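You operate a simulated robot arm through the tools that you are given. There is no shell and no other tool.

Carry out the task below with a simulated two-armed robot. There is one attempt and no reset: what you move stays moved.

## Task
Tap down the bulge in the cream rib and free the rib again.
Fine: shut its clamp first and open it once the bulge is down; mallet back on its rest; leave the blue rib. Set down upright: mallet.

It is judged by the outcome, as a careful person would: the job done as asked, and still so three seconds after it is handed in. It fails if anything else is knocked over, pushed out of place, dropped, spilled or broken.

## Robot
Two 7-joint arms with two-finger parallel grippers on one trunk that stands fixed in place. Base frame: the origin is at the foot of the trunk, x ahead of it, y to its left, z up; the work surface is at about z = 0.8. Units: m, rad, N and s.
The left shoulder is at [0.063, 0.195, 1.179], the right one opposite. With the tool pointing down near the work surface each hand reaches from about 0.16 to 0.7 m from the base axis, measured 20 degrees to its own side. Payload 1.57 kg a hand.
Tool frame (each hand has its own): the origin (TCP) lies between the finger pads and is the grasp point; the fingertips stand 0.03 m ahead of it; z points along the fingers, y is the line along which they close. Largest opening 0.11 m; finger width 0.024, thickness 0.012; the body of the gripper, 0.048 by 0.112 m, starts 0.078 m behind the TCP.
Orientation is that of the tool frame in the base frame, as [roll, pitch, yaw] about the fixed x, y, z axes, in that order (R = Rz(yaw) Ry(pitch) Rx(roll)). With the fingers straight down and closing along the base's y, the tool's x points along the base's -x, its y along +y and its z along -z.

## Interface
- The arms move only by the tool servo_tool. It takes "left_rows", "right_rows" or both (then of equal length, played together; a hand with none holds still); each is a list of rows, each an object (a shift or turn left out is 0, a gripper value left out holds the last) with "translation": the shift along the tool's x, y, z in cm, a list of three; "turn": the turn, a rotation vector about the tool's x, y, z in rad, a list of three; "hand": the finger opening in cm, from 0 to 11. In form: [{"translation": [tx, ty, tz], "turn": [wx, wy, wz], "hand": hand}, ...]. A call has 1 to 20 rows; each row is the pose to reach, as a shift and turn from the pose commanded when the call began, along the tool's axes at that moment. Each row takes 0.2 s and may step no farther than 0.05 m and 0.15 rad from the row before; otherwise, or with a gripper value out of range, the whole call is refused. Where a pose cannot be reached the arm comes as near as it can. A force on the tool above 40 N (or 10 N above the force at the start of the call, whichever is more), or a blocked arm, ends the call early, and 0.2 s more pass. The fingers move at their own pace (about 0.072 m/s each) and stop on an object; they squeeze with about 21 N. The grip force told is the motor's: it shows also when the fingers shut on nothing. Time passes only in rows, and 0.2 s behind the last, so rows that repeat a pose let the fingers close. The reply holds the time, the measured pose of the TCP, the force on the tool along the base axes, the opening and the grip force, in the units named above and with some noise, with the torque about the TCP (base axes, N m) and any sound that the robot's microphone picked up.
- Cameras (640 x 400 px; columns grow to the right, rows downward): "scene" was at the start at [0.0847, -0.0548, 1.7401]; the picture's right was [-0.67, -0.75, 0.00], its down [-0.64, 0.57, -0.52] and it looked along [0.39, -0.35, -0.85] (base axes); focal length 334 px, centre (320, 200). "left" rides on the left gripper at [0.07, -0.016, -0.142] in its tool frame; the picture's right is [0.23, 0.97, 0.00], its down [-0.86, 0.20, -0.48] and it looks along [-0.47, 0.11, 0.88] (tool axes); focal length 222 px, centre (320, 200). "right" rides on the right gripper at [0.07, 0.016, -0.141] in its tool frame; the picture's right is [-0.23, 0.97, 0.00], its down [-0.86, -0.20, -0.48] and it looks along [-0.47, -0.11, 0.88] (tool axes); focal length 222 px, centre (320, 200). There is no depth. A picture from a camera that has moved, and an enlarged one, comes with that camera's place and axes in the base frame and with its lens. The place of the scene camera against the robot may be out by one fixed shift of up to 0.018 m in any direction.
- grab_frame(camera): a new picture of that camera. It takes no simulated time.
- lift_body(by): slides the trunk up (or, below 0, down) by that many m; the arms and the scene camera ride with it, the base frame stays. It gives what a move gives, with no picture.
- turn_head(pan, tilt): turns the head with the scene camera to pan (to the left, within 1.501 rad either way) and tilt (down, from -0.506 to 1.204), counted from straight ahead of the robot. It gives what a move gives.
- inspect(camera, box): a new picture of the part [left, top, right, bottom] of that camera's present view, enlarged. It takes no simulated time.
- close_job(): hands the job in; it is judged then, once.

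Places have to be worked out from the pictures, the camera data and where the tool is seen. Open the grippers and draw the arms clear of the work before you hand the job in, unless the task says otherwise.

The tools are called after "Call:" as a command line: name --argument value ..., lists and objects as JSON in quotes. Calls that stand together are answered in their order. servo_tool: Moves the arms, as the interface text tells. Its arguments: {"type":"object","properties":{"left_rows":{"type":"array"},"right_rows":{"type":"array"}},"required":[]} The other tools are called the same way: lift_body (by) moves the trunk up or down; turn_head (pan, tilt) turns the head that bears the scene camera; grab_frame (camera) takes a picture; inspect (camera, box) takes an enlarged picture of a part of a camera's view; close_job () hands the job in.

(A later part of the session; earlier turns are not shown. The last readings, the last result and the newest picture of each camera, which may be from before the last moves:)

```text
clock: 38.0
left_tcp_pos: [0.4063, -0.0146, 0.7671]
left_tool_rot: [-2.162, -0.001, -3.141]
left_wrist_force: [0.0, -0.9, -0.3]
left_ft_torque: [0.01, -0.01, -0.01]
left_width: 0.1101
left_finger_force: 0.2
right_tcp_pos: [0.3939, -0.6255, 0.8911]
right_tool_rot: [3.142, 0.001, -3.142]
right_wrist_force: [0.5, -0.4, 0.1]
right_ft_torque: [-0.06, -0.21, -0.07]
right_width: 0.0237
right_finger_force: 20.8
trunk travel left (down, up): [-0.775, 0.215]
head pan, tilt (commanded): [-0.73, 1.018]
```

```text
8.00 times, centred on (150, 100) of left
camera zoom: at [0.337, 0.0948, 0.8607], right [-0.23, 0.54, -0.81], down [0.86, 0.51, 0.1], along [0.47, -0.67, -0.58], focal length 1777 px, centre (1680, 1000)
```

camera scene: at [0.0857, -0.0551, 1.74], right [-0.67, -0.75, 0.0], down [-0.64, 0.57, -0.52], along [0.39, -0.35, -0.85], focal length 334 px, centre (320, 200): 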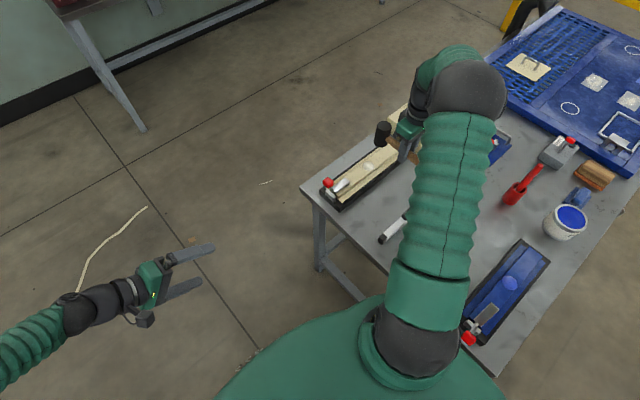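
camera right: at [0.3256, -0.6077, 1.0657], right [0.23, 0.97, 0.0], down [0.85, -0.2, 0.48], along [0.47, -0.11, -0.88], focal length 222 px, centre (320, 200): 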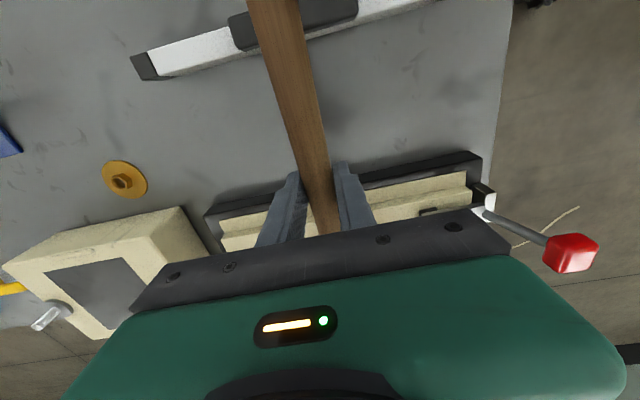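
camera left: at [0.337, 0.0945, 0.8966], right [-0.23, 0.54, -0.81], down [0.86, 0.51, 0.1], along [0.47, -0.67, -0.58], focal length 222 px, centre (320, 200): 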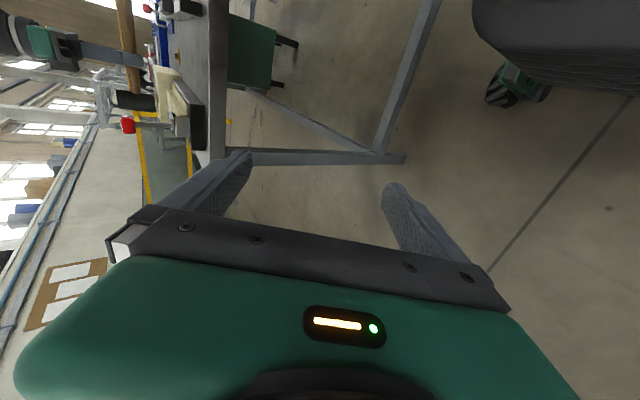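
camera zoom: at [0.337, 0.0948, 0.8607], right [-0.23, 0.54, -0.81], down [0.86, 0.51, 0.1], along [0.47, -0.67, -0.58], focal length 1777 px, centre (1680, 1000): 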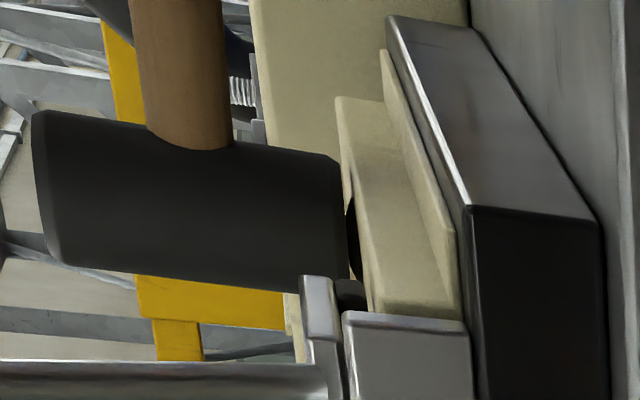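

The head rests on the dome with only ~4 N (the handle pivots a little in the grip) and the dome didn't move, so it takes impact speed. I rise and check the mallet's tilt in the grip.

Call:
servo_tool --right_rows '[{"translation": [0, 0, -1.5]}, {"translation": [0, 0, -3.4]}, {"translation": [0, 0, -3.4]}]'

Call:
inspect --camera "left" --box '[60, 50, 190, 140]'

Call:
inspect --camera "left" --box '[138, 80, 178, 110]'

```text
clock: 38.8
left_tcp_pos: [0.4082, -0.0147, 0.7676]
left_tool_rot: [-2.162, 0.0, -3.141]
left_wrist_force: [-0.5, 0.5, 0.8]
left_ft_torque: [0.02, 0.01, 0.01]
left_width: 0.1098
left_finger_force: 0.1
right_tcp_pos: [0.3943, -0.6231, 0.9249]
right_tool_rot: [3.138, 0.001, 3.14]
right_wrist_force: [-0.1, -0.3, -4.0]
right_ft_torque: [0.0, 0.2, 0.02]
right_width: 0.0236
right_finger_force: 21.0
trunk travel left (down, up): [-0.775, 0.215]
head pan, tilt (commanded): [-0.73, 1.018]
```

```text
4.44 times, centred on (125, 95) of left
camera zoom: at [0.3376, 0.0948, 0.8603], right [-0.23, 0.54, -0.81], down [0.86, 0.51, 0.1], along [0.47, -0.67, -0.58], focal length 987 px, centre (1187, 667)
```

zoom: 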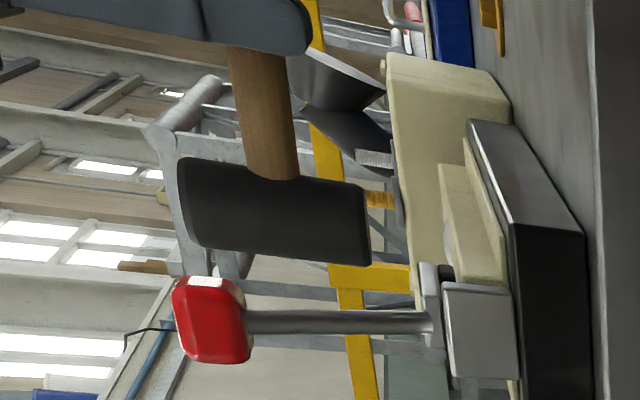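

```text
13.33 times, centred on (158, 95) of left
camera zoom: at [0.3376, 0.0948, 0.8603], right [-0.23, 0.54, -0.81], down [0.86, 0.51, 0.1], along [0.47, -0.67, -0.58], focal length 2962 px, centre (2480, 1600)
```

zoom: 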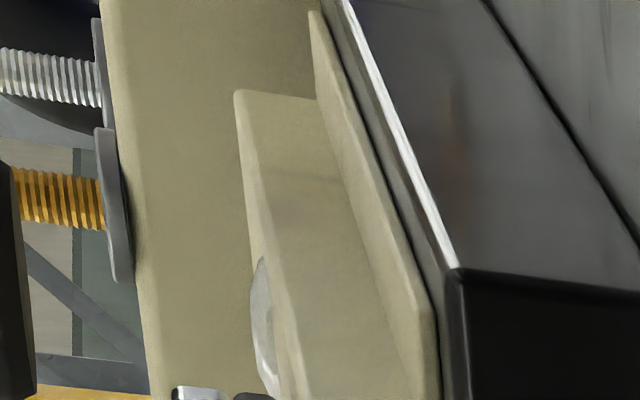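

The mallet has only slipped ~2° in the grip. The earlier third tap barely reached the lower dome, so I repeat the effective stroke but with the target 1 cm lower and immediate reversal.

Call:
servo_tool --right_rows '[{"translation": [0, 0, -0.3]}, {"translation": [0, 0, 4.3]}, {"translation": [0, 0, 0.5]}, {"translation": [0, 0, 0]}]'

Call:
inspect --camera "left" --box '[138, 80, 178, 110]'

Call:
inspect --camera "left" --box '[60, 50, 190, 140]'

Call:
inspect --camera "scene" --box '[355, 130, 415, 170]'

```text
clock: 39.8
left_tcp_pos: [0.4078, -0.0143, 0.7676]
left_tool_rot: [-2.162, 0.0, 3.141]
left_wrist_force: [-0.6, -0.1, -0.8]
left_ft_torque: [-0.03, 0.02, -0.01]
left_width: 0.1103
left_finger_force: 0.0
right_tcp_pos: [0.3934, -0.623, 0.9262]
right_tool_rot: [3.139, 0.0, 3.141]
right_wrist_force: [-0.7, 0.0, -3.1]
right_ft_torque: [0.0, 0.2, 0.01]
right_width: 0.0236
right_finger_force: 20.5
trunk travel left (down, up): [-0.775, 0.215]
head pan, tilt (commanded): [-0.73, 1.018]
```

```text
13.33 times, centred on (158, 95) of left
camera zoom: at [0.3369, 0.0958, 0.8605], right [-0.23, 0.54, -0.81], down [0.86, 0.51, 0.1], along [0.47, -0.67, -0.58], focal length 2962 px, centre (2480, 1600)
```

zoom: 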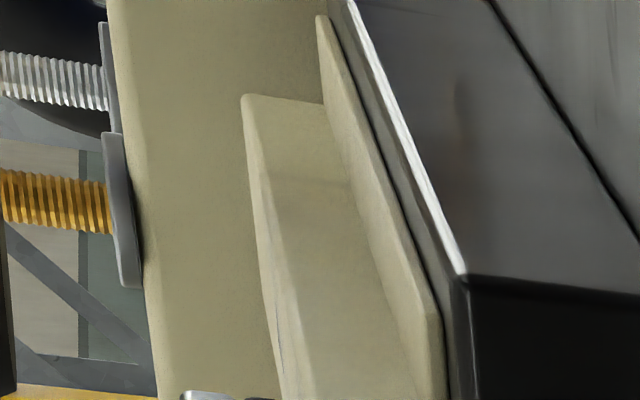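

```text
4.44 times, centred on (125, 95) of left
camera zoom: at [0.3369, 0.0958, 0.8605], right [-0.23, 0.54, -0.81], down [0.86, 0.51, 0.1], along [0.47, -0.67, -0.58], focal length 987 px, centre (1187, 667)
```

zoom: 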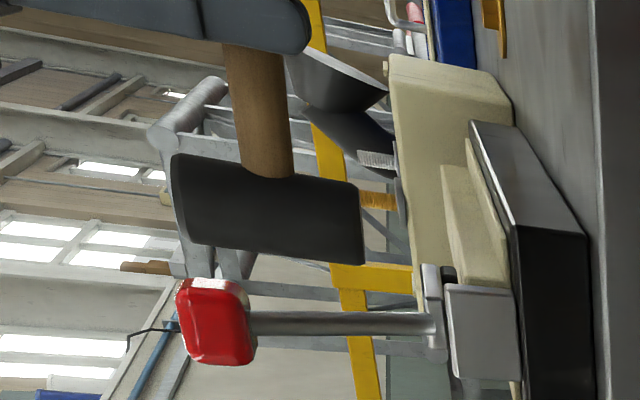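

```text
10.00 times, centred on (385, 150) of scene
camera zoom: at [0.0846, -0.0535, 1.7401], right [-0.67, -0.75, 0.0], down [-0.64, 0.57, -0.52], along [0.39, -0.35, -0.85], focal length 3338 px, centre (-330, 700)
```

zoom: 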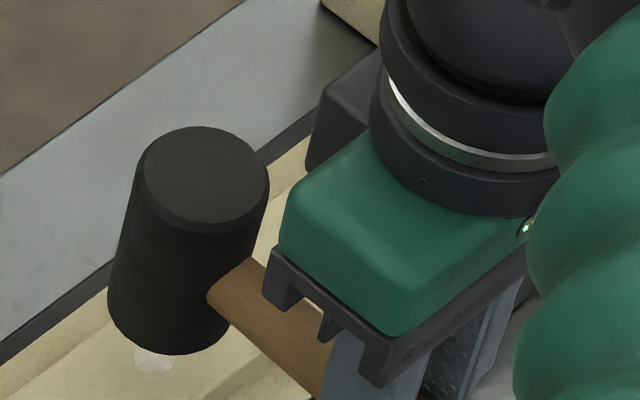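

Nearly flush now: the visible cap shrank to about 1.3 cm across (<1 mm high). I lift the mallet and pull it back to see the spot fully.

Call:
servo_tool --right_rows '[{"translation": [0, 0, -3]}, {"translation": [2, 0, -6]}, {"translation": [5, 0, -7]}, {"translation": [7, 0, -7]}, {"translation": [7, 0, -7]}]'

Call:
inspect --camera "scene" --box '[345, 145, 405, 185]'

Call:
inspect --camera "left" --box '[145, 90, 175, 112]'

```text
clock: 41.0
left_tcp_pos: [0.4071, -0.015, 0.7663]
left_tool_rot: [-2.163, 0.001, -3.14]
left_wrist_force: [0.2, 0.2, -0.1]
left_ft_torque: [-0.02, 0.06, -0.01]
left_width: 0.11
left_finger_force: 0.0
right_tcp_pos: [0.3239, -0.6243, 0.9951]
right_tool_rot: [3.14, -0.001, 3.141]
right_wrist_force: [0.6, -0.9, -3.5]
right_ft_torque: [0.01, 0.2, -0.02]
right_width: 0.0233
right_finger_force: 21.6
trunk travel left (down, up): [-0.775, 0.215]
head pan, tilt (commanded): [-0.73, 1.018]
```

```text
10.00 times, centred on (375, 165) of scene
camera zoom: at [0.0857, -0.0561, 1.74], right [-0.67, -0.75, 0.0], down [-0.64, 0.57, -0.52], along [0.39, -0.35, -0.85], focal length 3338 px, centre (-230, 550)
```

zoom: 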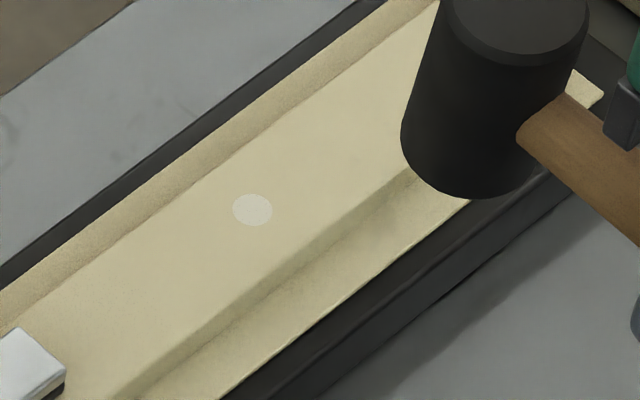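

```text
16.00 times, centred on (160, 101) of left
camera zoom: at [0.3376, 0.0942, 0.8604], right [-0.23, 0.54, -0.81], down [0.86, 0.51, 0.1], along [0.47, -0.67, -0.58], focal length 3554 px, centre (2880, 1784)
```

zoom: 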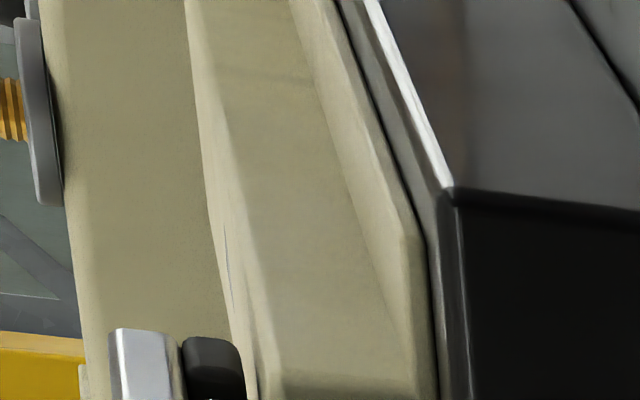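

The bump is almost gone; what's left may be due to the head now being tilted ~3° in the grip. I check the head's tilt so I can level it before a last light tap.

Call:
grab_frame --camera "left"

Call:
inspect --camera "left" --box '[30, 40, 130, 120]'

```text
taken
camera left: at [0.3376, 0.0942, 0.8604], right [-0.23, 0.54, -0.81], down [0.86, 0.51, 0.1], along [0.47, -0.67, -0.58], focal length 222 px, centre (320, 200)
```

left: 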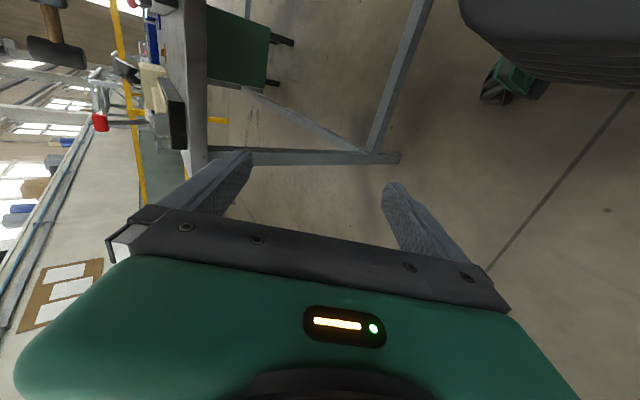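

```text
5.00 times, centred on (80, 80) of left
camera zoom: at [0.3376, 0.0942, 0.8604], right [-0.23, 0.54, -0.81], down [0.86, 0.51, 0.1], along [0.47, -0.67, -0.58], focal length 1111 px, centre (1520, 800)
```

zoom: 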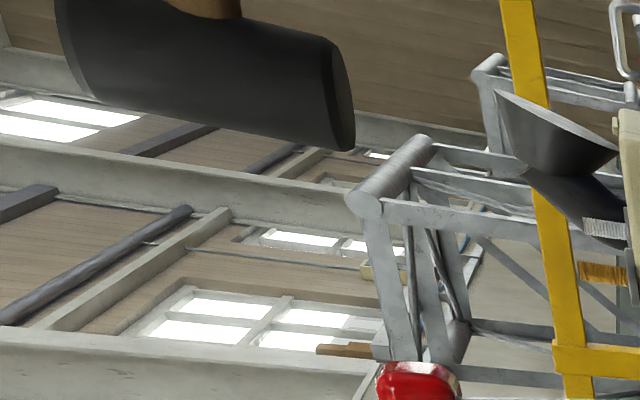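

From the scene view the head leans ~2–3° in the grip. I return to the hover point with the hand pitched 0.05 rad to level the head.

Call:
servo_tool --right_rows '[{"translation": [-3, 0, 0]}, {"translation": [-6, 0, 1.5], "turn": [0, 0.02, 0]}, {"translation": [-7, 0, 4.5], "turn": [0, 0.05, 0]}, {"translation": [-7, 0, 6.7], "turn": [0, 0.05, 0]}, {"translation": [-7, 0, 6.7], "turn": [0, 0.05, 0]}]'

Call:
inspect --camera "left" --box '[60, 50, 190, 140]'

Call:
inspect --camera "scene" --box '[345, 130, 405, 170]'

```text
clock: 42.2
left_tcp_pos: [0.408, -0.0139, 0.7659]
left_tool_rot: [-2.162, -0.001, -3.141]
left_wrist_force: [0.1, -1.0, 0.1]
left_ft_torque: [-0.03, 0.0, 0.04]
left_width: 0.1101
left_finger_force: 0.1
right_tcp_pos: [0.3956, -0.6242, 0.9278]
right_tool_rot: [3.141, -0.051, -3.14]
right_wrist_force: [0.0, -0.3, -4.5]
right_ft_torque: [0.02, 0.21, 0.0]
right_width: 0.0235
right_finger_force: 21.1
trunk travel left (down, up): [-0.775, 0.215]
head pan, tilt (commanded): [-0.73, 1.018]
```

```text
4.44 times, centred on (125, 95) of left
camera zoom: at [0.3374, 0.0951, 0.8604], right [-0.23, 0.54, -0.81], down [0.86, 0.51, 0.1], along [0.47, -0.67, -0.58], focal length 987 px, centre (1187, 667)
```

zoom: 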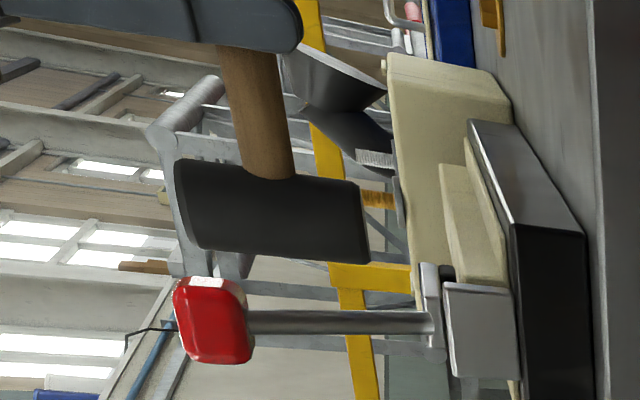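

```text
10.00 times, centred on (375, 150) of scene
camera zoom: at [0.086, -0.0551, 1.74], right [-0.67, -0.75, 0.0], down [-0.64, 0.57, -0.52], along [0.39, -0.35, -0.85], focal length 3338 px, centre (-230, 700)
```

zoom: 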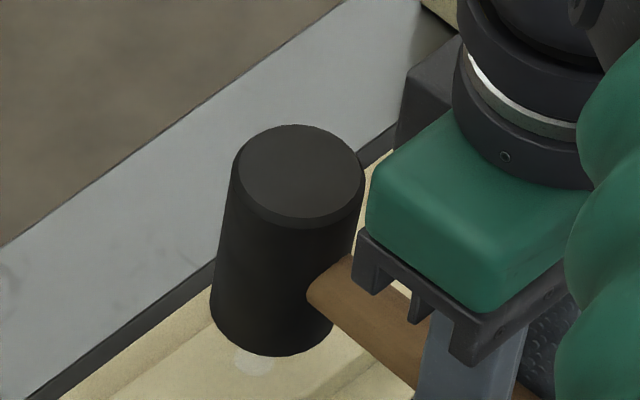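

The head axis now matches the vertical. One last tap with the levelled head.

Call:
servo_tool --right_rows '[{"translation": [0, 0, -0.2]}, {"translation": [0, 0, 4.6]}, {"translation": [0, 0, 0.5]}, {"translation": [0, 0, 0]}]'

Call:
servo_tool --right_rows '[{"translation": [0, 0, -3]}, {"translation": [2, 0, -6]}, {"translation": [5, 0, -7]}, {"translation": [7, 0, -7]}, {"translation": [7, 0, -7]}]'

Call:
inspect --camera "scene" --box '[345, 145, 405, 185]'

Call:
inspect --camera "left" --box '[145, 90, 175, 112]'

```text
clock: 43.2
left_tcp_pos: [0.4079, -0.0125, 0.7672]
left_tool_rot: [-2.161, -0.001, -3.141]
left_wrist_force: [0.2, 0.2, 0.4]
left_ft_torque: [0.01, 0.0, 0.01]
left_width: 0.11
left_finger_force: 0.0
right_tcp_pos: [0.3936, -0.6238, 0.9289]
right_tool_rot: [-3.142, -0.048, 3.142]
right_wrist_force: [0.0, 0.4, -4.3]
right_ft_torque: [-0.01, 0.2, 0.04]
right_width: 0.0236
right_finger_force: 20.7
trunk travel left (down, up): [-0.775, 0.215]
head pan, tilt (commanded): [-0.73, 1.018]
```

```text
clock: 44.4
left_tcp_pos: [0.4089, -0.0151, 0.767]
left_tool_rot: [-2.163, -0.001, 3.141]
left_wrist_force: [0.2, -1.1, -0.4]
left_ft_torque: [0.0, -0.04, 0.01]
left_width: 0.1102
left_finger_force: 0.1
right_tcp_pos: [0.3277, -0.6249, 0.9998]
right_tool_rot: [3.14, -0.051, 3.139]
right_wrist_force: [0.0, 0.2, -4.2]
right_ft_torque: [0.0, 0.2, 0.01]
right_width: 0.0238
right_finger_force: 20.6
trunk travel left (down, up): [-0.775, 0.215]
head pan, tilt (commanded): [-0.73, 1.018]
```

```text
10.00 times, centred on (375, 165) of scene
camera zoom: at [0.0858, -0.0561, 1.74], right [-0.67, -0.75, 0.0], down [-0.64, 0.57, -0.52], along [0.39, -0.35, -0.85], focal length 3338 px, centre (-230, 550)
```

zoom: 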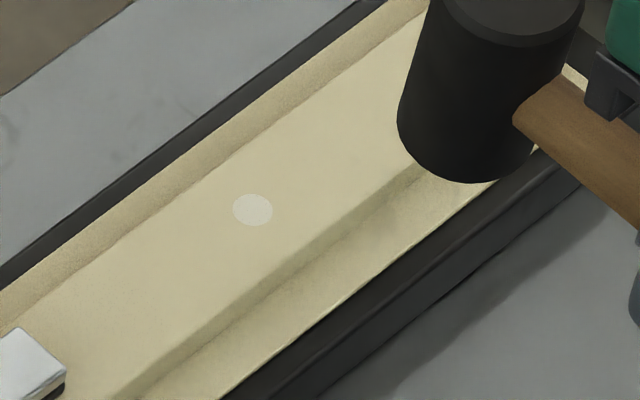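

```text
16.00 times, centred on (160, 101) of left
camera zoom: at [0.3376, 0.0942, 0.8604], right [-0.23, 0.54, -0.81], down [0.86, 0.51, 0.1], along [0.47, -0.67, -0.58], focal length 3554 px, centre (2880, 1784)
```

zoom: 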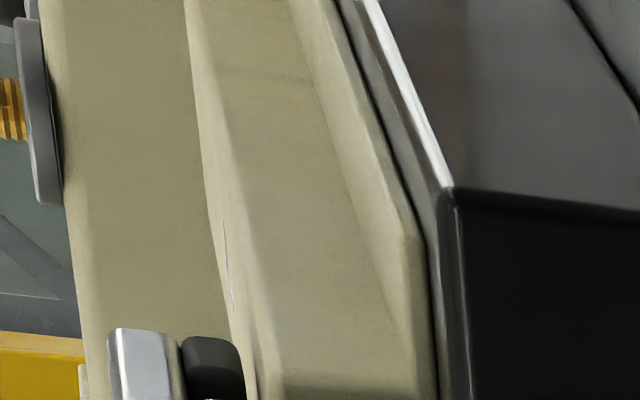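

No change at all from the last tap, so the bulge is fully down and flush. Now I return the mallet: first unpitch the hand and rise to transport height.

Call:
servo_tool --right_rows '[{"translation": [0, 0, -2], "turn": [0, -0.025, 0]}, {"translation": [0, 0, -4.3], "turn": [0, -0.05, 0]}, {"translation": [0, 0, -4.5], "turn": [0, -0.05, 0]}]'

```text
clock: 45.2
left_tcp_pos: [0.408, -0.014, 0.7669]
left_tool_rot: [-2.163, 0.0, -3.142]
left_wrist_force: [0.7, -0.8, -0.3]
left_ft_torque: [-0.04, -0.06, -0.02]
left_width: 0.1101
left_finger_force: 0.0
right_tcp_pos: [0.3294, -0.624, 1.0473]
right_tool_rot: [3.139, -0.002, -3.141]
right_wrist_force: [-1.2, 1.1, -3.4]
right_ft_torque: [0.0, 0.18, -0.01]
right_width: 0.0235
right_finger_force: 20.9
trunk travel left (down, up): [-0.775, 0.215]
head pan, tilt (commanded): [-0.73, 1.018]
```

I swing the mallet back a quarter turn and move over its original spot at transport height.

Call:
servo_tool --right_rows '[{"translation": [0.8, -0.2, 0], "turn": [0, 0, 0.07]}, {"translation": [2.4, -0.6, 0], "turn": [0, 0, 0.2]}, {"translation": [4.4, -1.1, 0], "turn": [0, 0, 0.34]}, {"translation": [6.5, -1.7, 0], "turn": [0, 0, 0.48]}, {"translation": [8.6, -2.3, 0], "turn": [0, 0, 0.62]}, {"translation": [10.7, -2.9, 0], "turn": [0, 0, 0.76]}, {"translation": [12.8, -3.5, 0], "turn": [0, 0, 0.9]}, {"translation": [15, -4.0, 0], "turn": [0, 0, 1.04]}, {"translation": [17, -4.6, 0], "turn": [0, 0, 1.18]}, {"translation": [19, -5.1, 0], "turn": [0, 0, 1.32]}, {"translation": [20.4, -5.5, 0], "turn": [0, 0, 1.45]}, {"translation": [21, -5.7, 0], "turn": [0, 0, 1.54]}, {"translation": [21.2, -5.7, 0], "turn": [0, 0, 1.571]}, {"translation": [21.2, -5.7, 0], "turn": [0, 0, 1.571]}]'

Call:
grab_frame --camera "right"

Call:
grab_frame --camera "scene"

```text
clock: 48.2
left_tcp_pos: [0.4079, -0.015, 0.7664]
left_tool_rot: [-2.162, 0.001, -3.141]
left_wrist_force: [0.0, 0.1, -0.2]
left_ft_torque: [0.01, 0.0, 0.03]
left_width: 0.1099
left_finger_force: 0.1
right_tcp_pos: [0.1183, -0.6814, 1.0464]
right_tool_rot: [-3.141, -0.001, 1.568]
right_wrist_force: [0.0, -0.3, -3.9]
right_ft_torque: [0.22, -0.01, -0.02]
right_width: 0.0236
right_finger_force: 20.7
trunk travel left (down, up): [-0.775, 0.215]
head pan, tilt (commanded): [-0.73, 1.018]
```

```text
taken
camera right: at [0.1343, -0.611, 1.1874], right [0.97, -0.23, 0.0], down [-0.2, -0.86, 0.48], along [-0.11, -0.46, -0.88], focal length 222 px, centre (320, 200)
```

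right: 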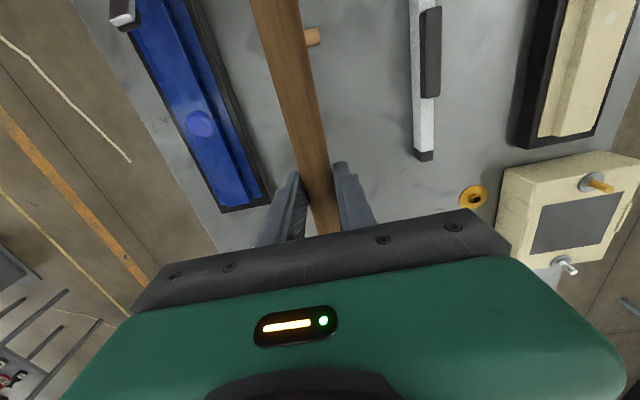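

```text
taken
camera scene: at [0.0839, -0.0557, 1.7401], right [-0.67, -0.75, 0.0], down [-0.64, 0.57, -0.52], along [0.39, -0.35, -0.85], focal length 334 px, centre (320, 200)
```

scene: 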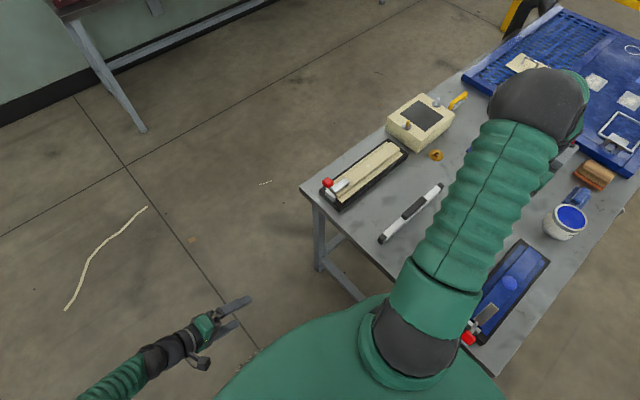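

The hand is back over the original spot, and the rest block has not moved. Let me look at the rest closely before lowering.

Call:
inspect --camera "right" --box '[240, 0, 340, 70]'

Call:
inspect --camera "right" --box '[240, 130, 400, 240]'

```text
5.71 times, centred on (290, 35) of right
camera zoom: at [0.1343, -0.611, 1.1874], right [0.97, -0.23, 0.0], down [-0.2, -0.86, 0.48], along [-0.11, -0.46, -0.88], focal length 1269 px, centre (491, 1143)
```

zoom: 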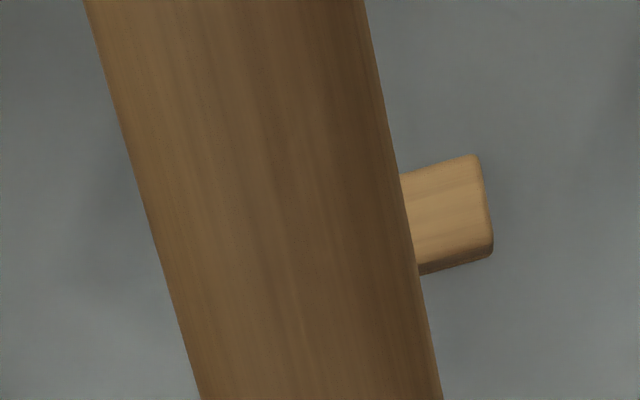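

```text
3.64 times, centred on (320, 185) of right
camera zoom: at [0.1343, -0.611, 1.1874], right [0.97, -0.23, 0.0], down [-0.2, -0.86, 0.48], along [-0.11, -0.46, -0.88], focal length 808 px, centre (320, 254)
```

zoom: 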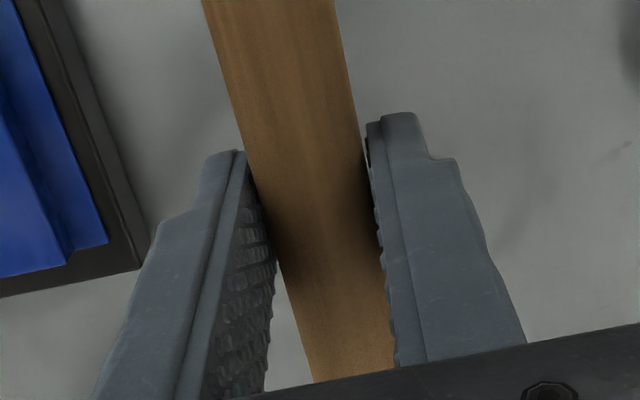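

The rest is a plain block; the handle simply lies on it. I pitch the hand 0.05 rad to level the mallet and lower it to just above its original height, slowing at the end.

Call:
servo_tool --right_rows '[{"translation": [0, 0, 2], "turn": [0, 0.025, 0]}, {"translation": [0, 0, 5.5], "turn": [0, 0.05, 0]}, {"translation": [0, 0, 9], "turn": [0, 0.05, 0]}, {"translation": [0, 0, 12.5], "turn": [0, 0.05, 0]}, {"translation": [0, 0, 16], "turn": [0, 0.05, 0]}, {"translation": [0, 0, 18.2], "turn": [0, 0.05, 0]}, {"translation": [0, 0, 19.2], "turn": [0, 0.05, 0]}, {"translation": [0, 0, 19.2], "turn": [0, 0.05, 0]}]'

Call:
grab_frame --camera "right"

Call:
inspect --camera "scene" --box '[400, 160, 560, 270]'

```text
clock: 50.0
left_tcp_pos: [0.4073, -0.0151, 0.7678]
left_tool_rot: [-2.164, -0.001, 3.141]
left_wrist_force: [0.5, -0.5, 0.4]
left_ft_torque: [0.03, -0.01, 0.01]
left_width: 0.1099
left_finger_force: 0.0
right_tcp_pos: [0.1176, -0.6811, 0.8539]
right_tool_rot: [-3.141, -0.051, 1.573]
right_wrist_force: [-0.2, -0.9, -4.5]
right_ft_torque: [0.18, 0.03, -0.03]
right_width: 0.0236
right_finger_force: 21.2
trunk travel left (down, up): [-0.775, 0.215]
head pan, tilt (commanded): [-0.73, 1.018]
```

```text
taken
camera right: at [0.1343, -0.6179, 0.9986], right [0.97, -0.23, -0.01], down [-0.2, -0.88, 0.43], along [-0.11, -0.42, -0.9], focal length 222 px, centre (320, 200)
```

right: 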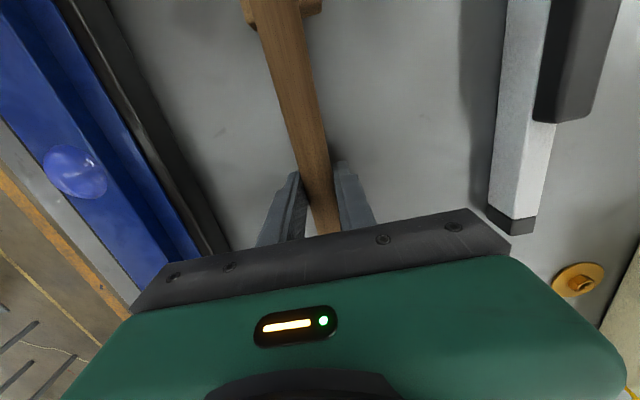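

```text
3.64 times, centred on (480, 215) of scene
camera zoom: at [0.084, -0.056, 1.7401], right [-0.67, -0.75, 0.0], down [-0.64, 0.57, -0.52], along [0.39, -0.35, -0.85], focal length 1214 px, centre (-262, 146)
```

zoom: 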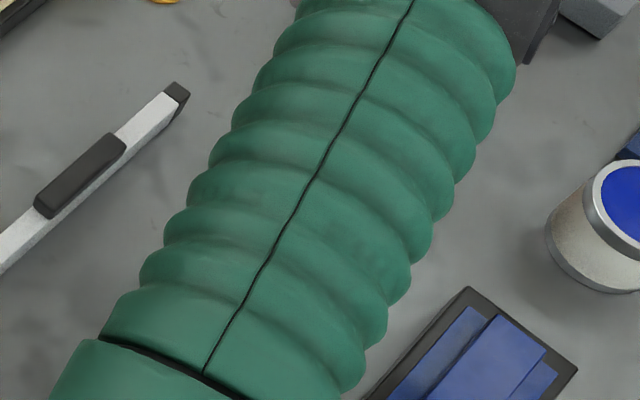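

The handle is centred over the rest block. I lower the last centimetre in small steps, watching the force.

Call:
servo_tool --right_rows '[{"translation": [0, 0, 0.3]}, {"translation": [0, 0, 0.6]}, {"translation": [0, 0, 0.7]}, {"translation": [0, 0, 0.7]}]'

Call:
inspect --camera "right" --box '[220, 0, 380, 110]'

```text
clock: 51.0
left_tcp_pos: [0.4072, -0.0148, 0.7677]
left_tool_rot: [-2.163, 0.0, 3.14]
left_wrist_force: [0.1, 0.3, -0.7]
left_ft_torque: [0.01, 0.03, 0.01]
left_width: 0.1098
left_finger_force: 0.0
right_tcp_pos: [0.1176, -0.6806, 0.8468]
right_tool_rot: [3.141, -0.053, 1.57]
right_wrist_force: [0.9, 0.3, -3.6]
right_ft_torque: [0.17, -0.03, -0.03]
right_width: 0.0236
right_finger_force: 21.1
trunk travel left (down, up): [-0.775, 0.215]
head pan, tilt (commanded): [-0.73, 1.018]
```

```text
3.64 times, centred on (300, 55) of right
camera zoom: at [0.1345, -0.6173, 0.9917], right [0.97, -0.23, -0.01], down [-0.2, -0.88, 0.43], along [-0.11, -0.42, -0.9], focal length 808 px, centre (393, 727)
```

zoom: 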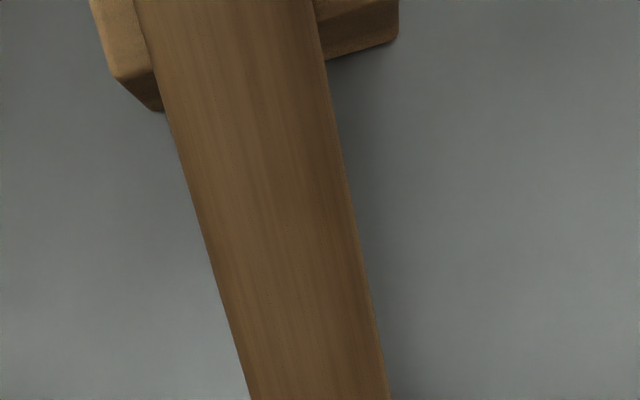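

Not yet in contact (force still ~-4 N). Lowering 2–3 mm more.

Call:
servo_tool --right_rows '[{"translation": [0, 0, 0.1]}, {"translation": [0, 0, 0.2]}, {"translation": [0, 0, 0.2]}]'

```text
clock: 51.8
left_tcp_pos: [0.4071, -0.0153, 0.7674]
left_tool_rot: [-2.162, 0.0, 3.141]
left_wrist_force: [0.4, -0.1, 0.0]
left_ft_torque: [-0.01, 0.0, 0.02]
left_width: 0.1102
left_finger_force: 0.0
right_tcp_pos: [0.1185, -0.6805, 0.8465]
right_tool_rot: [3.14, -0.051, 1.57]
right_wrist_force: [1.2, -1.2, 0.1]
right_ft_torque: [0.59, 0.0, 0.0]
right_width: 0.0236
right_finger_force: 20.7
trunk travel left (down, up): [-0.775, 0.215]
head pan, tilt (commanded): [-0.73, 1.018]
```

Contact now: the torque shows the handle butt touches the rest first while the head is still slightly up. I pitch the hand a little more to bring the head down onto the bench.

Call:
servo_tool --right_rows '[{"turn": [0, 0.015, 0]}, {"turn": [0, 0.03, 0]}, {"turn": [0, 0.03, 0]}]'

```text
clock: 52.6
left_tcp_pos: [0.4074, -0.0151, 0.7686]
left_tool_rot: [-2.164, -0.001, 3.141]
left_wrist_force: [-0.4, -0.6, -0.5]
left_ft_torque: [0.04, 0.02, -0.01]
left_width: 0.1101
left_finger_force: 0.0
right_tcp_pos: [0.1188, -0.682, 0.8458]
right_tool_rot: [-3.141, -0.081, 1.57]
right_wrist_force: [-0.1, -0.4, -3.9]
right_ft_torque: [0.24, -0.04, 0.0]
right_width: 0.0236
right_finger_force: 20.8
trunk travel left (down, up): [-0.775, 0.215]
head pan, tilt (commanded): [-0.73, 1.018]
```

Free again; lowering another 2 mm.

Call:
servo_tool --right_rows '[{"translation": [0, 0, 0.1]}, {"translation": [0, 0, 0.2]}, {"translation": [0, 0, 0.2]}]'

```text
clock: 53.4
left_tcp_pos: [0.4082, -0.0144, 0.7668]
left_tool_rot: [-2.16, 0.0, -3.141]
left_wrist_force: [-0.5, -0.3, 0.4]
left_ft_torque: [-0.01, -0.02, 0.0]
left_width: 0.1101
left_finger_force: 0.0
right_tcp_pos: [0.1173, -0.6813, 0.8433]
right_tool_rot: [3.139, -0.08, 1.571]
right_wrist_force: [0.1, 0.0, 1.3]
right_ft_torque: [-0.38, 0.0, 0.02]
right_width: 0.0237
right_finger_force: 21.0
trunk travel left (down, up): [-0.775, 0.215]
head pan, tilt (commanded): [-0.73, 1.018]
```

Now the head touches (torque reversed). I ease the pitch back slightly so both head and handle bear, then check.

Call:
servo_tool --right_rows '[{"turn": [0, -0.012, 0]}, {"turn": [0, -0.012, 0]}]'

```text
clock: 54.0
left_tcp_pos: [0.4077, -0.0151, 0.7666]
left_tool_rot: [-2.162, -0.001, 3.141]
left_wrist_force: [0.1, -0.1, -0.5]
left_ft_torque: [-0.02, -0.02, 0.02]
left_width: 0.1103
left_finger_force: 0.0
right_tcp_pos: [0.1169, -0.6823, 0.8425]
right_tool_rot: [-3.141, -0.071, 1.571]
right_wrist_force: [-0.1, 1.4, -1.9]
right_ft_torque: [0.07, -0.01, 0.01]
right_width: 0.0235
right_finger_force: 20.7
trunk travel left (down, up): [-0.775, 0.215]
head pan, tilt (commanded): [-0.73, 1.018]
```

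Nearly all weight is borne evenly. I open the fingers.

Call:
servo_tool --right_rows '[{"hand": 3.0}, {"hand": 4.5}, {"hand": 6.5}, {"hand": 6.5}]'

Call:
grab_frame --camera "right"

```text
clock: 55.0
left_tcp_pos: [0.4084, -0.0136, 0.7668]
left_tool_rot: [-2.163, -0.001, -3.141]
left_wrist_force: [-0.4, -0.2, -0.2]
left_ft_torque: [0.02, 0.01, -0.01]
left_width: 0.1101
left_finger_force: 0.1
right_tcp_pos: [0.1182, -0.6805, 0.843]
right_tool_rot: [-3.14, -0.071, 1.571]
right_wrist_force: [-0.2, 0.1, 0.4]
right_ft_torque: [-0.01, 0.03, -0.03]
right_width: 0.0649
right_finger_force: 0.0
trunk travel left (down, up): [-0.775, 0.215]
head pan, tilt (commanded): [-0.73, 1.018]
```

```text
taken
camera right: at [0.1345, -0.6193, 0.9892], right [0.97, -0.23, -0.01], down [-0.2, -0.89, 0.42], along [-0.11, -0.4, -0.91], focal length 222 px, centre (320, 200)
```

right: 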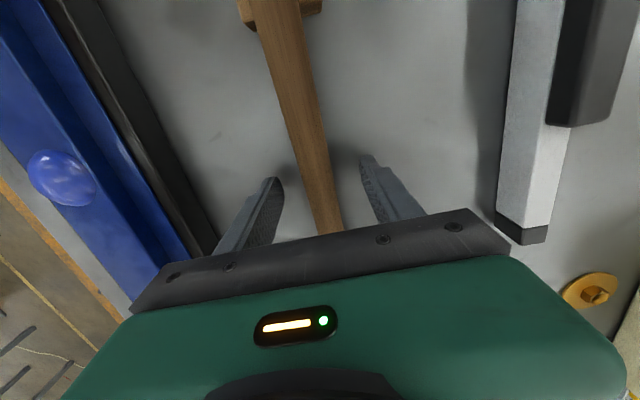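

The mallet is released and the fingers are clear on both sides. I rise straight up and level the hand.

Call:
servo_tool --right_rows '[{"translation": [0, 0, -1.5]}, {"translation": [0, 0, -4]}, {"translation": [0, 0, -8], "turn": [0, -0.035, 0]}, {"translation": [0, 0, -12], "turn": [0, -0.07, 0]}, {"translation": [0, 0, -16], "turn": [0, -0.07, 0]}, {"translation": [4, 0, -20], "turn": [0, -0.07, 0]}, {"translation": [7, 0, -22], "turn": [0, -0.07, 0]}, {"translation": [7, 0, -22], "turn": [0, -0.07, 0]}]'

Call:
grab_frame --camera "right"

Call:
inspect --camera "right" --box '[250, 70, 400, 240]'

```text
refused: row 6 steps farther than a row can; nothing moved
```

```text
taken
camera right: at [0.1345, -0.6193, 0.9892], right [0.97, -0.23, -0.01], down [-0.2, -0.89, 0.42], along [-0.11, -0.4, -0.91], focal length 222 px, centre (320, 200)
```

right: 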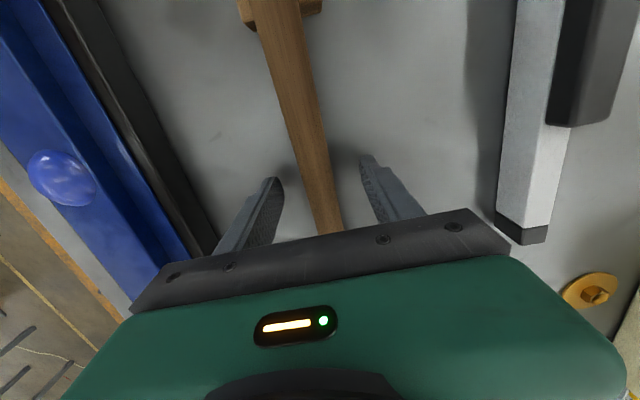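

```text
2.35 times, centred on (325, 155) of right
camera zoom: at [0.1345, -0.6193, 0.9892], right [0.97, -0.23, -0.01], down [-0.2, -0.89, 0.42], along [-0.11, -0.4, -0.91], focal length 523 px, centre (308, 306)
```

zoom: 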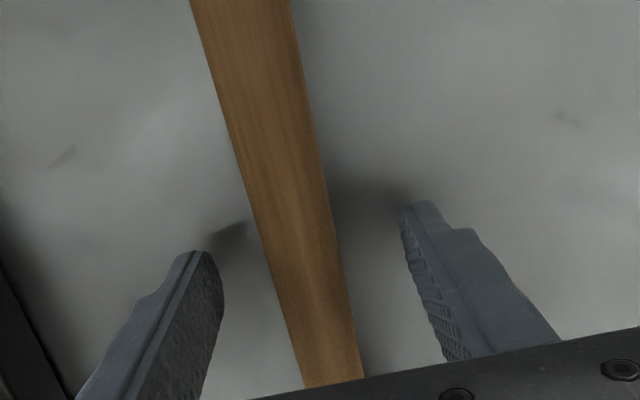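

One row stepped too far; I resend with smaller steps.

Call:
servo_tool --right_rows '[{"translation": [0, 0, -1.5]}, {"translation": [0, 0, -4]}, {"translation": [0, 0, -8], "turn": [0, -0.035, 0]}, {"translation": [0, 0, -12], "turn": [0, -0.07, 0]}, {"translation": [0, 0, -16], "turn": [0, -0.07, 0]}, {"translation": [2, 0, -19.5], "turn": [0, -0.07, 0]}, {"translation": [5, 0, -22], "turn": [0, -0.07, 0]}, {"translation": [8, 0, -22], "turn": [0, -0.07, 0]}, {"translation": [8, 0, -22], "turn": [0, -0.07, 0]}]'

Call:
grab_frame --camera "right"

Call:
inspect --camera "right" --box '[250, 70, 400, 240]'

```text
clock: 57.0
left_tcp_pos: [0.4081, -0.015, 0.768]
left_tool_rot: [-2.162, -0.001, 3.14]
left_wrist_force: [-1.0, 0.3, 0.9]
left_ft_torque: [-0.01, 0.02, -0.01]
left_width: 0.11
left_finger_force: 0.0
right_tcp_pos: [0.1168, -0.6169, 1.0694]
right_tool_rot: [-3.141, 0.001, 1.57]
right_wrist_force: [0.6, -0.3, -0.1]
right_ft_torque: [0.04, -0.02, 0.0]
right_width: 0.0652
right_finger_force: 0.1
trunk travel left (down, up): [-0.775, 0.215]
head pan, tilt (commanded): [-0.73, 1.018]
```

```text
taken
camera right: at [0.1341, -0.5455, 1.2109], right [0.97, -0.23, 0.0], down [-0.2, -0.85, 0.48], along [-0.11, -0.47, -0.88], focal length 222 px, centre (320, 200)
```

right: 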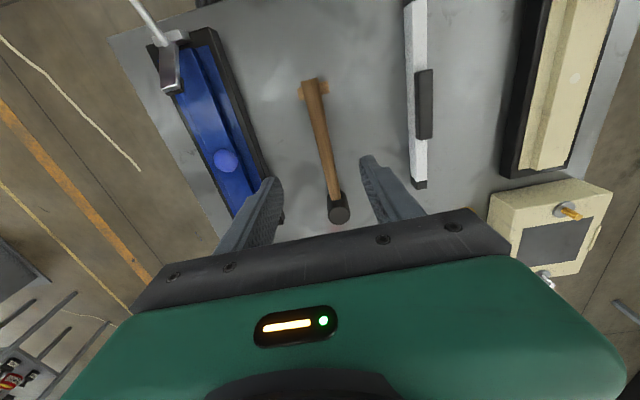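

```text
2.35 times, centred on (325, 155) of right
camera zoom: at [0.1341, -0.5455, 1.2109], right [0.97, -0.23, 0.0], down [-0.2, -0.85, 0.48], along [-0.11, -0.47, -0.88], focal length 523 px, centre (308, 306)
```

zoom: 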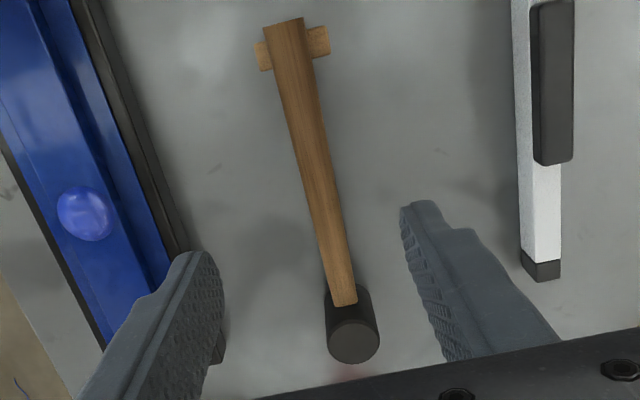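

The mallet stands back upright with its handle on the rest. Now I move above the closed clamp's knob (≈(0.490,-0.442,0.932)) to open it.

Call:
servo_tool --right_rows '[{"translation": [2, 4, 0]}, {"translation": [4, 8.2, 0]}, {"translation": [6, 12.4, 0]}, {"translation": [8, 16.6, 0]}, {"translation": [10, 20.8, 0]}, {"translation": [12, 25, 0]}, {"translation": [14, 29.2, 0]}, {"translation": [16, 33.4, 0]}, {"translation": [17.5, 37.3, 0]}, {"translation": [17.5, 37.3, 0], "hand": 6.5}]'

Call:
grab_frame --camera "right"

Call:
inspect --camera "right" --box '[250, 100, 410, 240]'

```text
clock: 59.2
left_tcp_pos: [0.4064, -0.0145, 0.7677]
left_tool_rot: [-2.16, 0.001, 3.141]
left_wrist_force: [1.0, -0.7, 0.9]
left_ft_torque: [-0.03, -0.01, 0.03]
left_width: 0.11
left_finger_force: 0.0
right_tcp_pos: [0.4901, -0.4398, 1.0695]
right_tool_rot: [3.139, 0.003, 1.571]
right_wrist_force: [-0.3, 0.3, 0.2]
right_ft_torque: [0.02, 0.02, -0.01]
right_width: 0.0652
right_finger_force: 0.0
trunk travel left (down, up): [-0.775, 0.215]
head pan, tilt (commanded): [-0.73, 1.018]
```

```text
taken
camera right: at [0.5072, -0.3684, 1.2112], right [0.97, -0.23, 0.0], down [-0.2, -0.85, 0.48], along [-0.11, -0.47, -0.88], focal length 222 px, centre (320, 200)
```

right: 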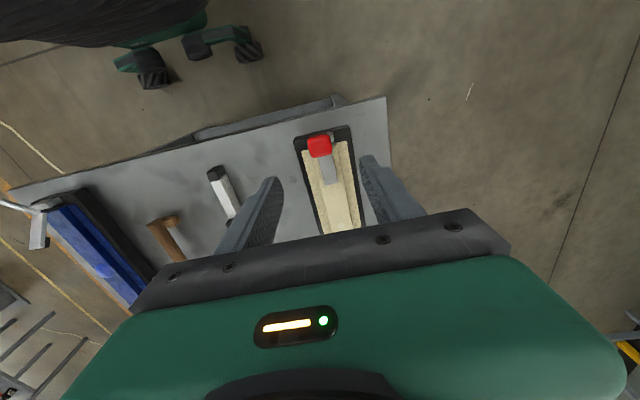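

```text
2.86 times, centred on (330, 170) of right
camera zoom: at [0.5072, -0.3684, 1.2112], right [0.97, -0.23, 0.0], down [-0.2, -0.85, 0.48], along [-0.11, -0.47, -0.88], focal length 635 px, centre (291, 286)
```

zoom: 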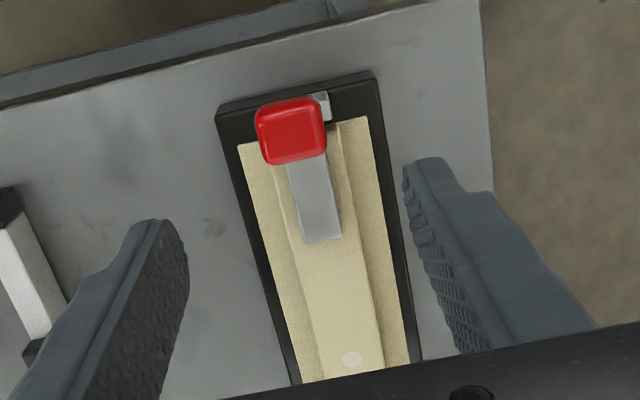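

The knob reprojects to (0.4906,-0.4416). I descend around it with fingers at 6.5 cm.

Call:
servo_tool --right_rows '[{"translation": [-0.1, 0, 3]}, {"translation": [-0.2, 0, 6.5]}, {"translation": [-0.2, 0, 10]}, {"translation": [-0.2, 0, 12.5]}, {"translation": [-0.2, 0, 13.7]}, {"translation": [-0.2, 0, 13.7]}]'

Call:
inspect --camera "right" --box '[200, 80, 440, 230]'

Call:
inspect --camera "left" --box '[60, 50, 200, 160]'

```text
clock: 60.6
left_tcp_pos: [0.4078, -0.0129, 0.7675]
left_tool_rot: [-2.161, 0.0, 3.141]
left_wrist_force: [-1.1, 0.2, 0.0]
left_ft_torque: [-0.02, 0.01, -0.01]
left_width: 0.1101
left_finger_force: 0.1
right_tcp_pos: [0.4914, -0.4421, 0.9315]
right_tool_rot: [3.139, 0.004, 1.572]
right_wrist_force: [0.3, 0.1, 0.1]
right_ft_torque: [-0.02, 0.01, -0.01]
right_width: 0.0647
right_finger_force: 0.0
trunk travel left (down, up): [-0.775, 0.215]
head pan, tilt (commanded): [-0.73, 1.018]
```

```text
2.67 times, centred on (320, 155) of right
camera zoom: at [0.5076, -0.3712, 1.0728], right [0.97, -0.23, 0.0], down [-0.2, -0.85, 0.48], along [-0.11, -0.47, -0.88], focal length 592 px, centre (320, 320)
```

zoom: 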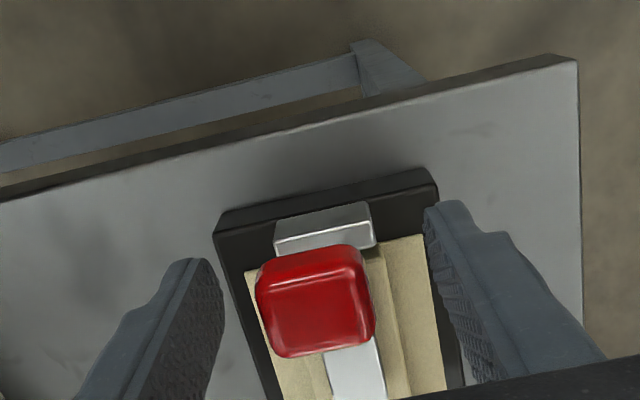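

```text
3.64 times, centred on (130, 105) of left
camera zoom: at [0.337, 0.0953, 0.8606], right [-0.23, 0.54, -0.81], down [0.86, 0.51, 0.1], along [0.47, -0.67, -0.58], focal length 808 px, centre (1011, 546)
```

zoom: 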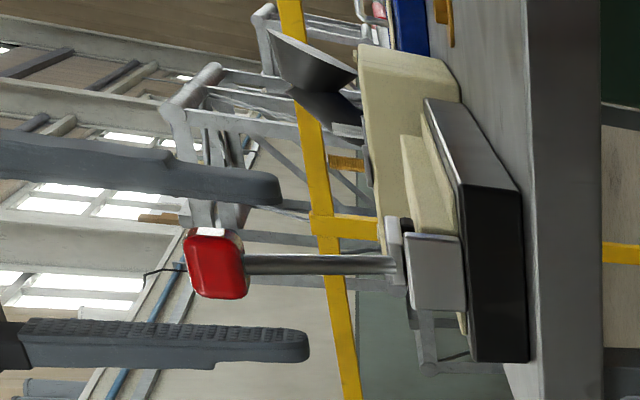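

Well placed around the knob. I close the fingers.

Call:
servo_tool --right_rows '[{"translation": [0, -0.1, 0], "hand": 4.0}, {"translation": [0, -0.1, 0], "hand": 3.0}, {"translation": [0, -0.1, 0], "hand": 2.0}, {"translation": [0, -0.1, 0], "hand": 1.5}, {"translation": [0, -0.1, 0], "hand": 1.5}]'

```text
clock: 61.8
left_tcp_pos: [0.4079, -0.0151, 0.7666]
left_tool_rot: [-2.162, -0.001, 3.141]
left_wrist_force: [-0.3, 0.0, 0.3]
left_ft_torque: [0.02, -0.01, -0.02]
left_width: 0.1102
left_finger_force: 0.0
right_tcp_pos: [0.4895, -0.4436, 0.9323]
right_tool_rot: [-3.141, 0.001, 1.571]
right_wrist_force: [-1.1, 0.0, -0.1]
right_ft_torque: [0.02, 0.09, 0.07]
right_width: 0.03
right_finger_force: 39.4
trunk travel left (down, up): [-0.775, 0.215]
head pan, tilt (commanded): [-0.73, 1.018]
```

Gripped with almost no side load. I swing the knob back down its arc (toward +y and down), turning the hand with it—first 20°.

Call:
servo_tool --right_rows '[{"translation": [0.52, 0, 0.19], "turn": [0, -0.075, 0]}, {"translation": [0.99, 0, 0.42], "turn": [0, -0.145, 0]}, {"translation": [1.44, 0, 0.66], "turn": [0, -0.215, 0]}, {"translation": [1.88, 0, 0.94], "turn": [0, -0.285, 0]}, {"translation": [2.29, 0, 1.26], "turn": [0, -0.355, 0]}]'

Call:
inspect --camera "left" --box '[60, 50, 200, 160]'

```text
clock: 63.0
left_tcp_pos: [0.4077, -0.0134, 0.7674]
left_tool_rot: [-2.161, -0.001, -3.141]
left_wrist_force: [0.1, -0.1, -0.3]
left_ft_torque: [-0.03, -0.01, 0.0]
left_width: 0.11
left_finger_force: 0.1
right_tcp_pos: [0.491, -0.42, 0.9195]
right_tool_rot: [3.141, 0.36, 1.569]
right_wrist_force: [0.5, -2.6, 5.0]
right_ft_torque: [-0.37, 0.45, 0.15]
right_width: 0.03
right_finger_force: 39.1
trunk travel left (down, up): [-0.775, 0.215]
head pan, tilt (commanded): [-0.73, 1.018]
```

```text
3.64 times, centred on (130, 105) of left
camera zoom: at [0.3372, 0.096, 0.8604], right [-0.23, 0.54, -0.81], down [0.86, 0.51, 0.1], along [0.47, -0.67, -0.58], focal length 808 px, centre (1011, 546)
```

zoom: 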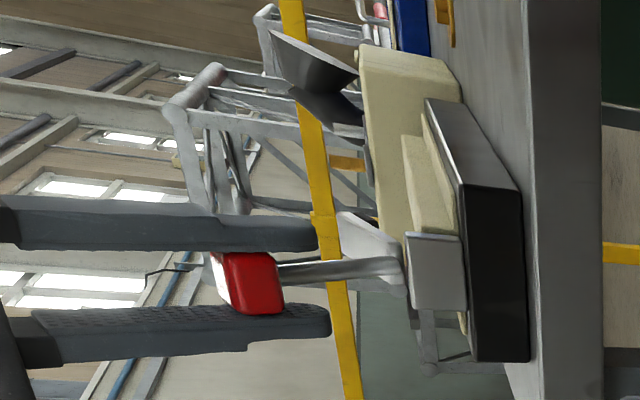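

The bar is lifting. I continue the arc to the original open position.

Call:
servo_tool --right_rows '[{"translation": [0.48, 0, 0.18], "turn": [0, -0.07, 0]}, {"translation": [0.95, 0, 0.4], "turn": [0, -0.14, 0]}, {"translation": [1.39, 0, 0.65], "turn": [0, -0.21, 0]}, {"translation": [1.82, 0, 0.92], "turn": [0, -0.28, 0]}, {"translation": [2.2, 0, 1.2], "turn": [0, -0.34, 0]}]'

Call:
inspect --camera "left" --box '[60, 50, 200, 160]'

```text
clock: 64.2
left_tcp_pos: [0.408, -0.0127, 0.7688]
left_tool_rot: [-2.159, 0.0, 3.141]
left_wrist_force: [-0.2, 0.0, -0.6]
left_ft_torque: [0.0, 0.04, 0.02]
left_width: 0.11
left_finger_force: 0.1
right_tcp_pos: [0.4905, -0.4024, 0.9018]
right_tool_rot: [3.14, 0.699, 1.567]
right_wrist_force: [2.3, 0.3, 8.1]
right_ft_torque: [0.01, 0.29, 0.94]
right_width: 0.0302
right_finger_force: 39.5
trunk travel left (down, up): [-0.775, 0.215]
head pan, tilt (commanded): [-0.73, 1.018]
```

```text
3.64 times, centred on (130, 105) of left
camera zoom: at [0.3373, 0.0971, 0.8609], right [-0.23, 0.54, -0.81], down [0.86, 0.51, 0.1], along [0.47, -0.67, -0.58], focal length 808 px, centre (1011, 546)
```

zoom: 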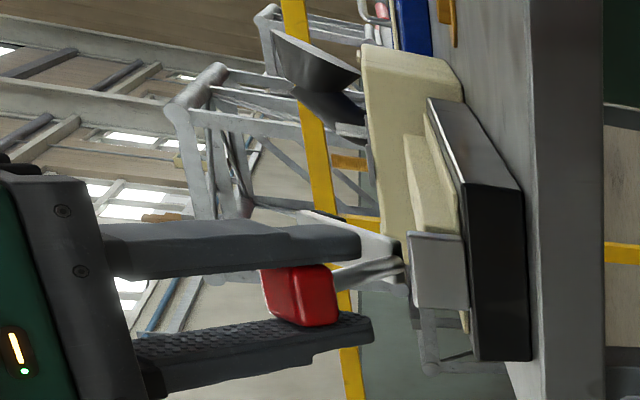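

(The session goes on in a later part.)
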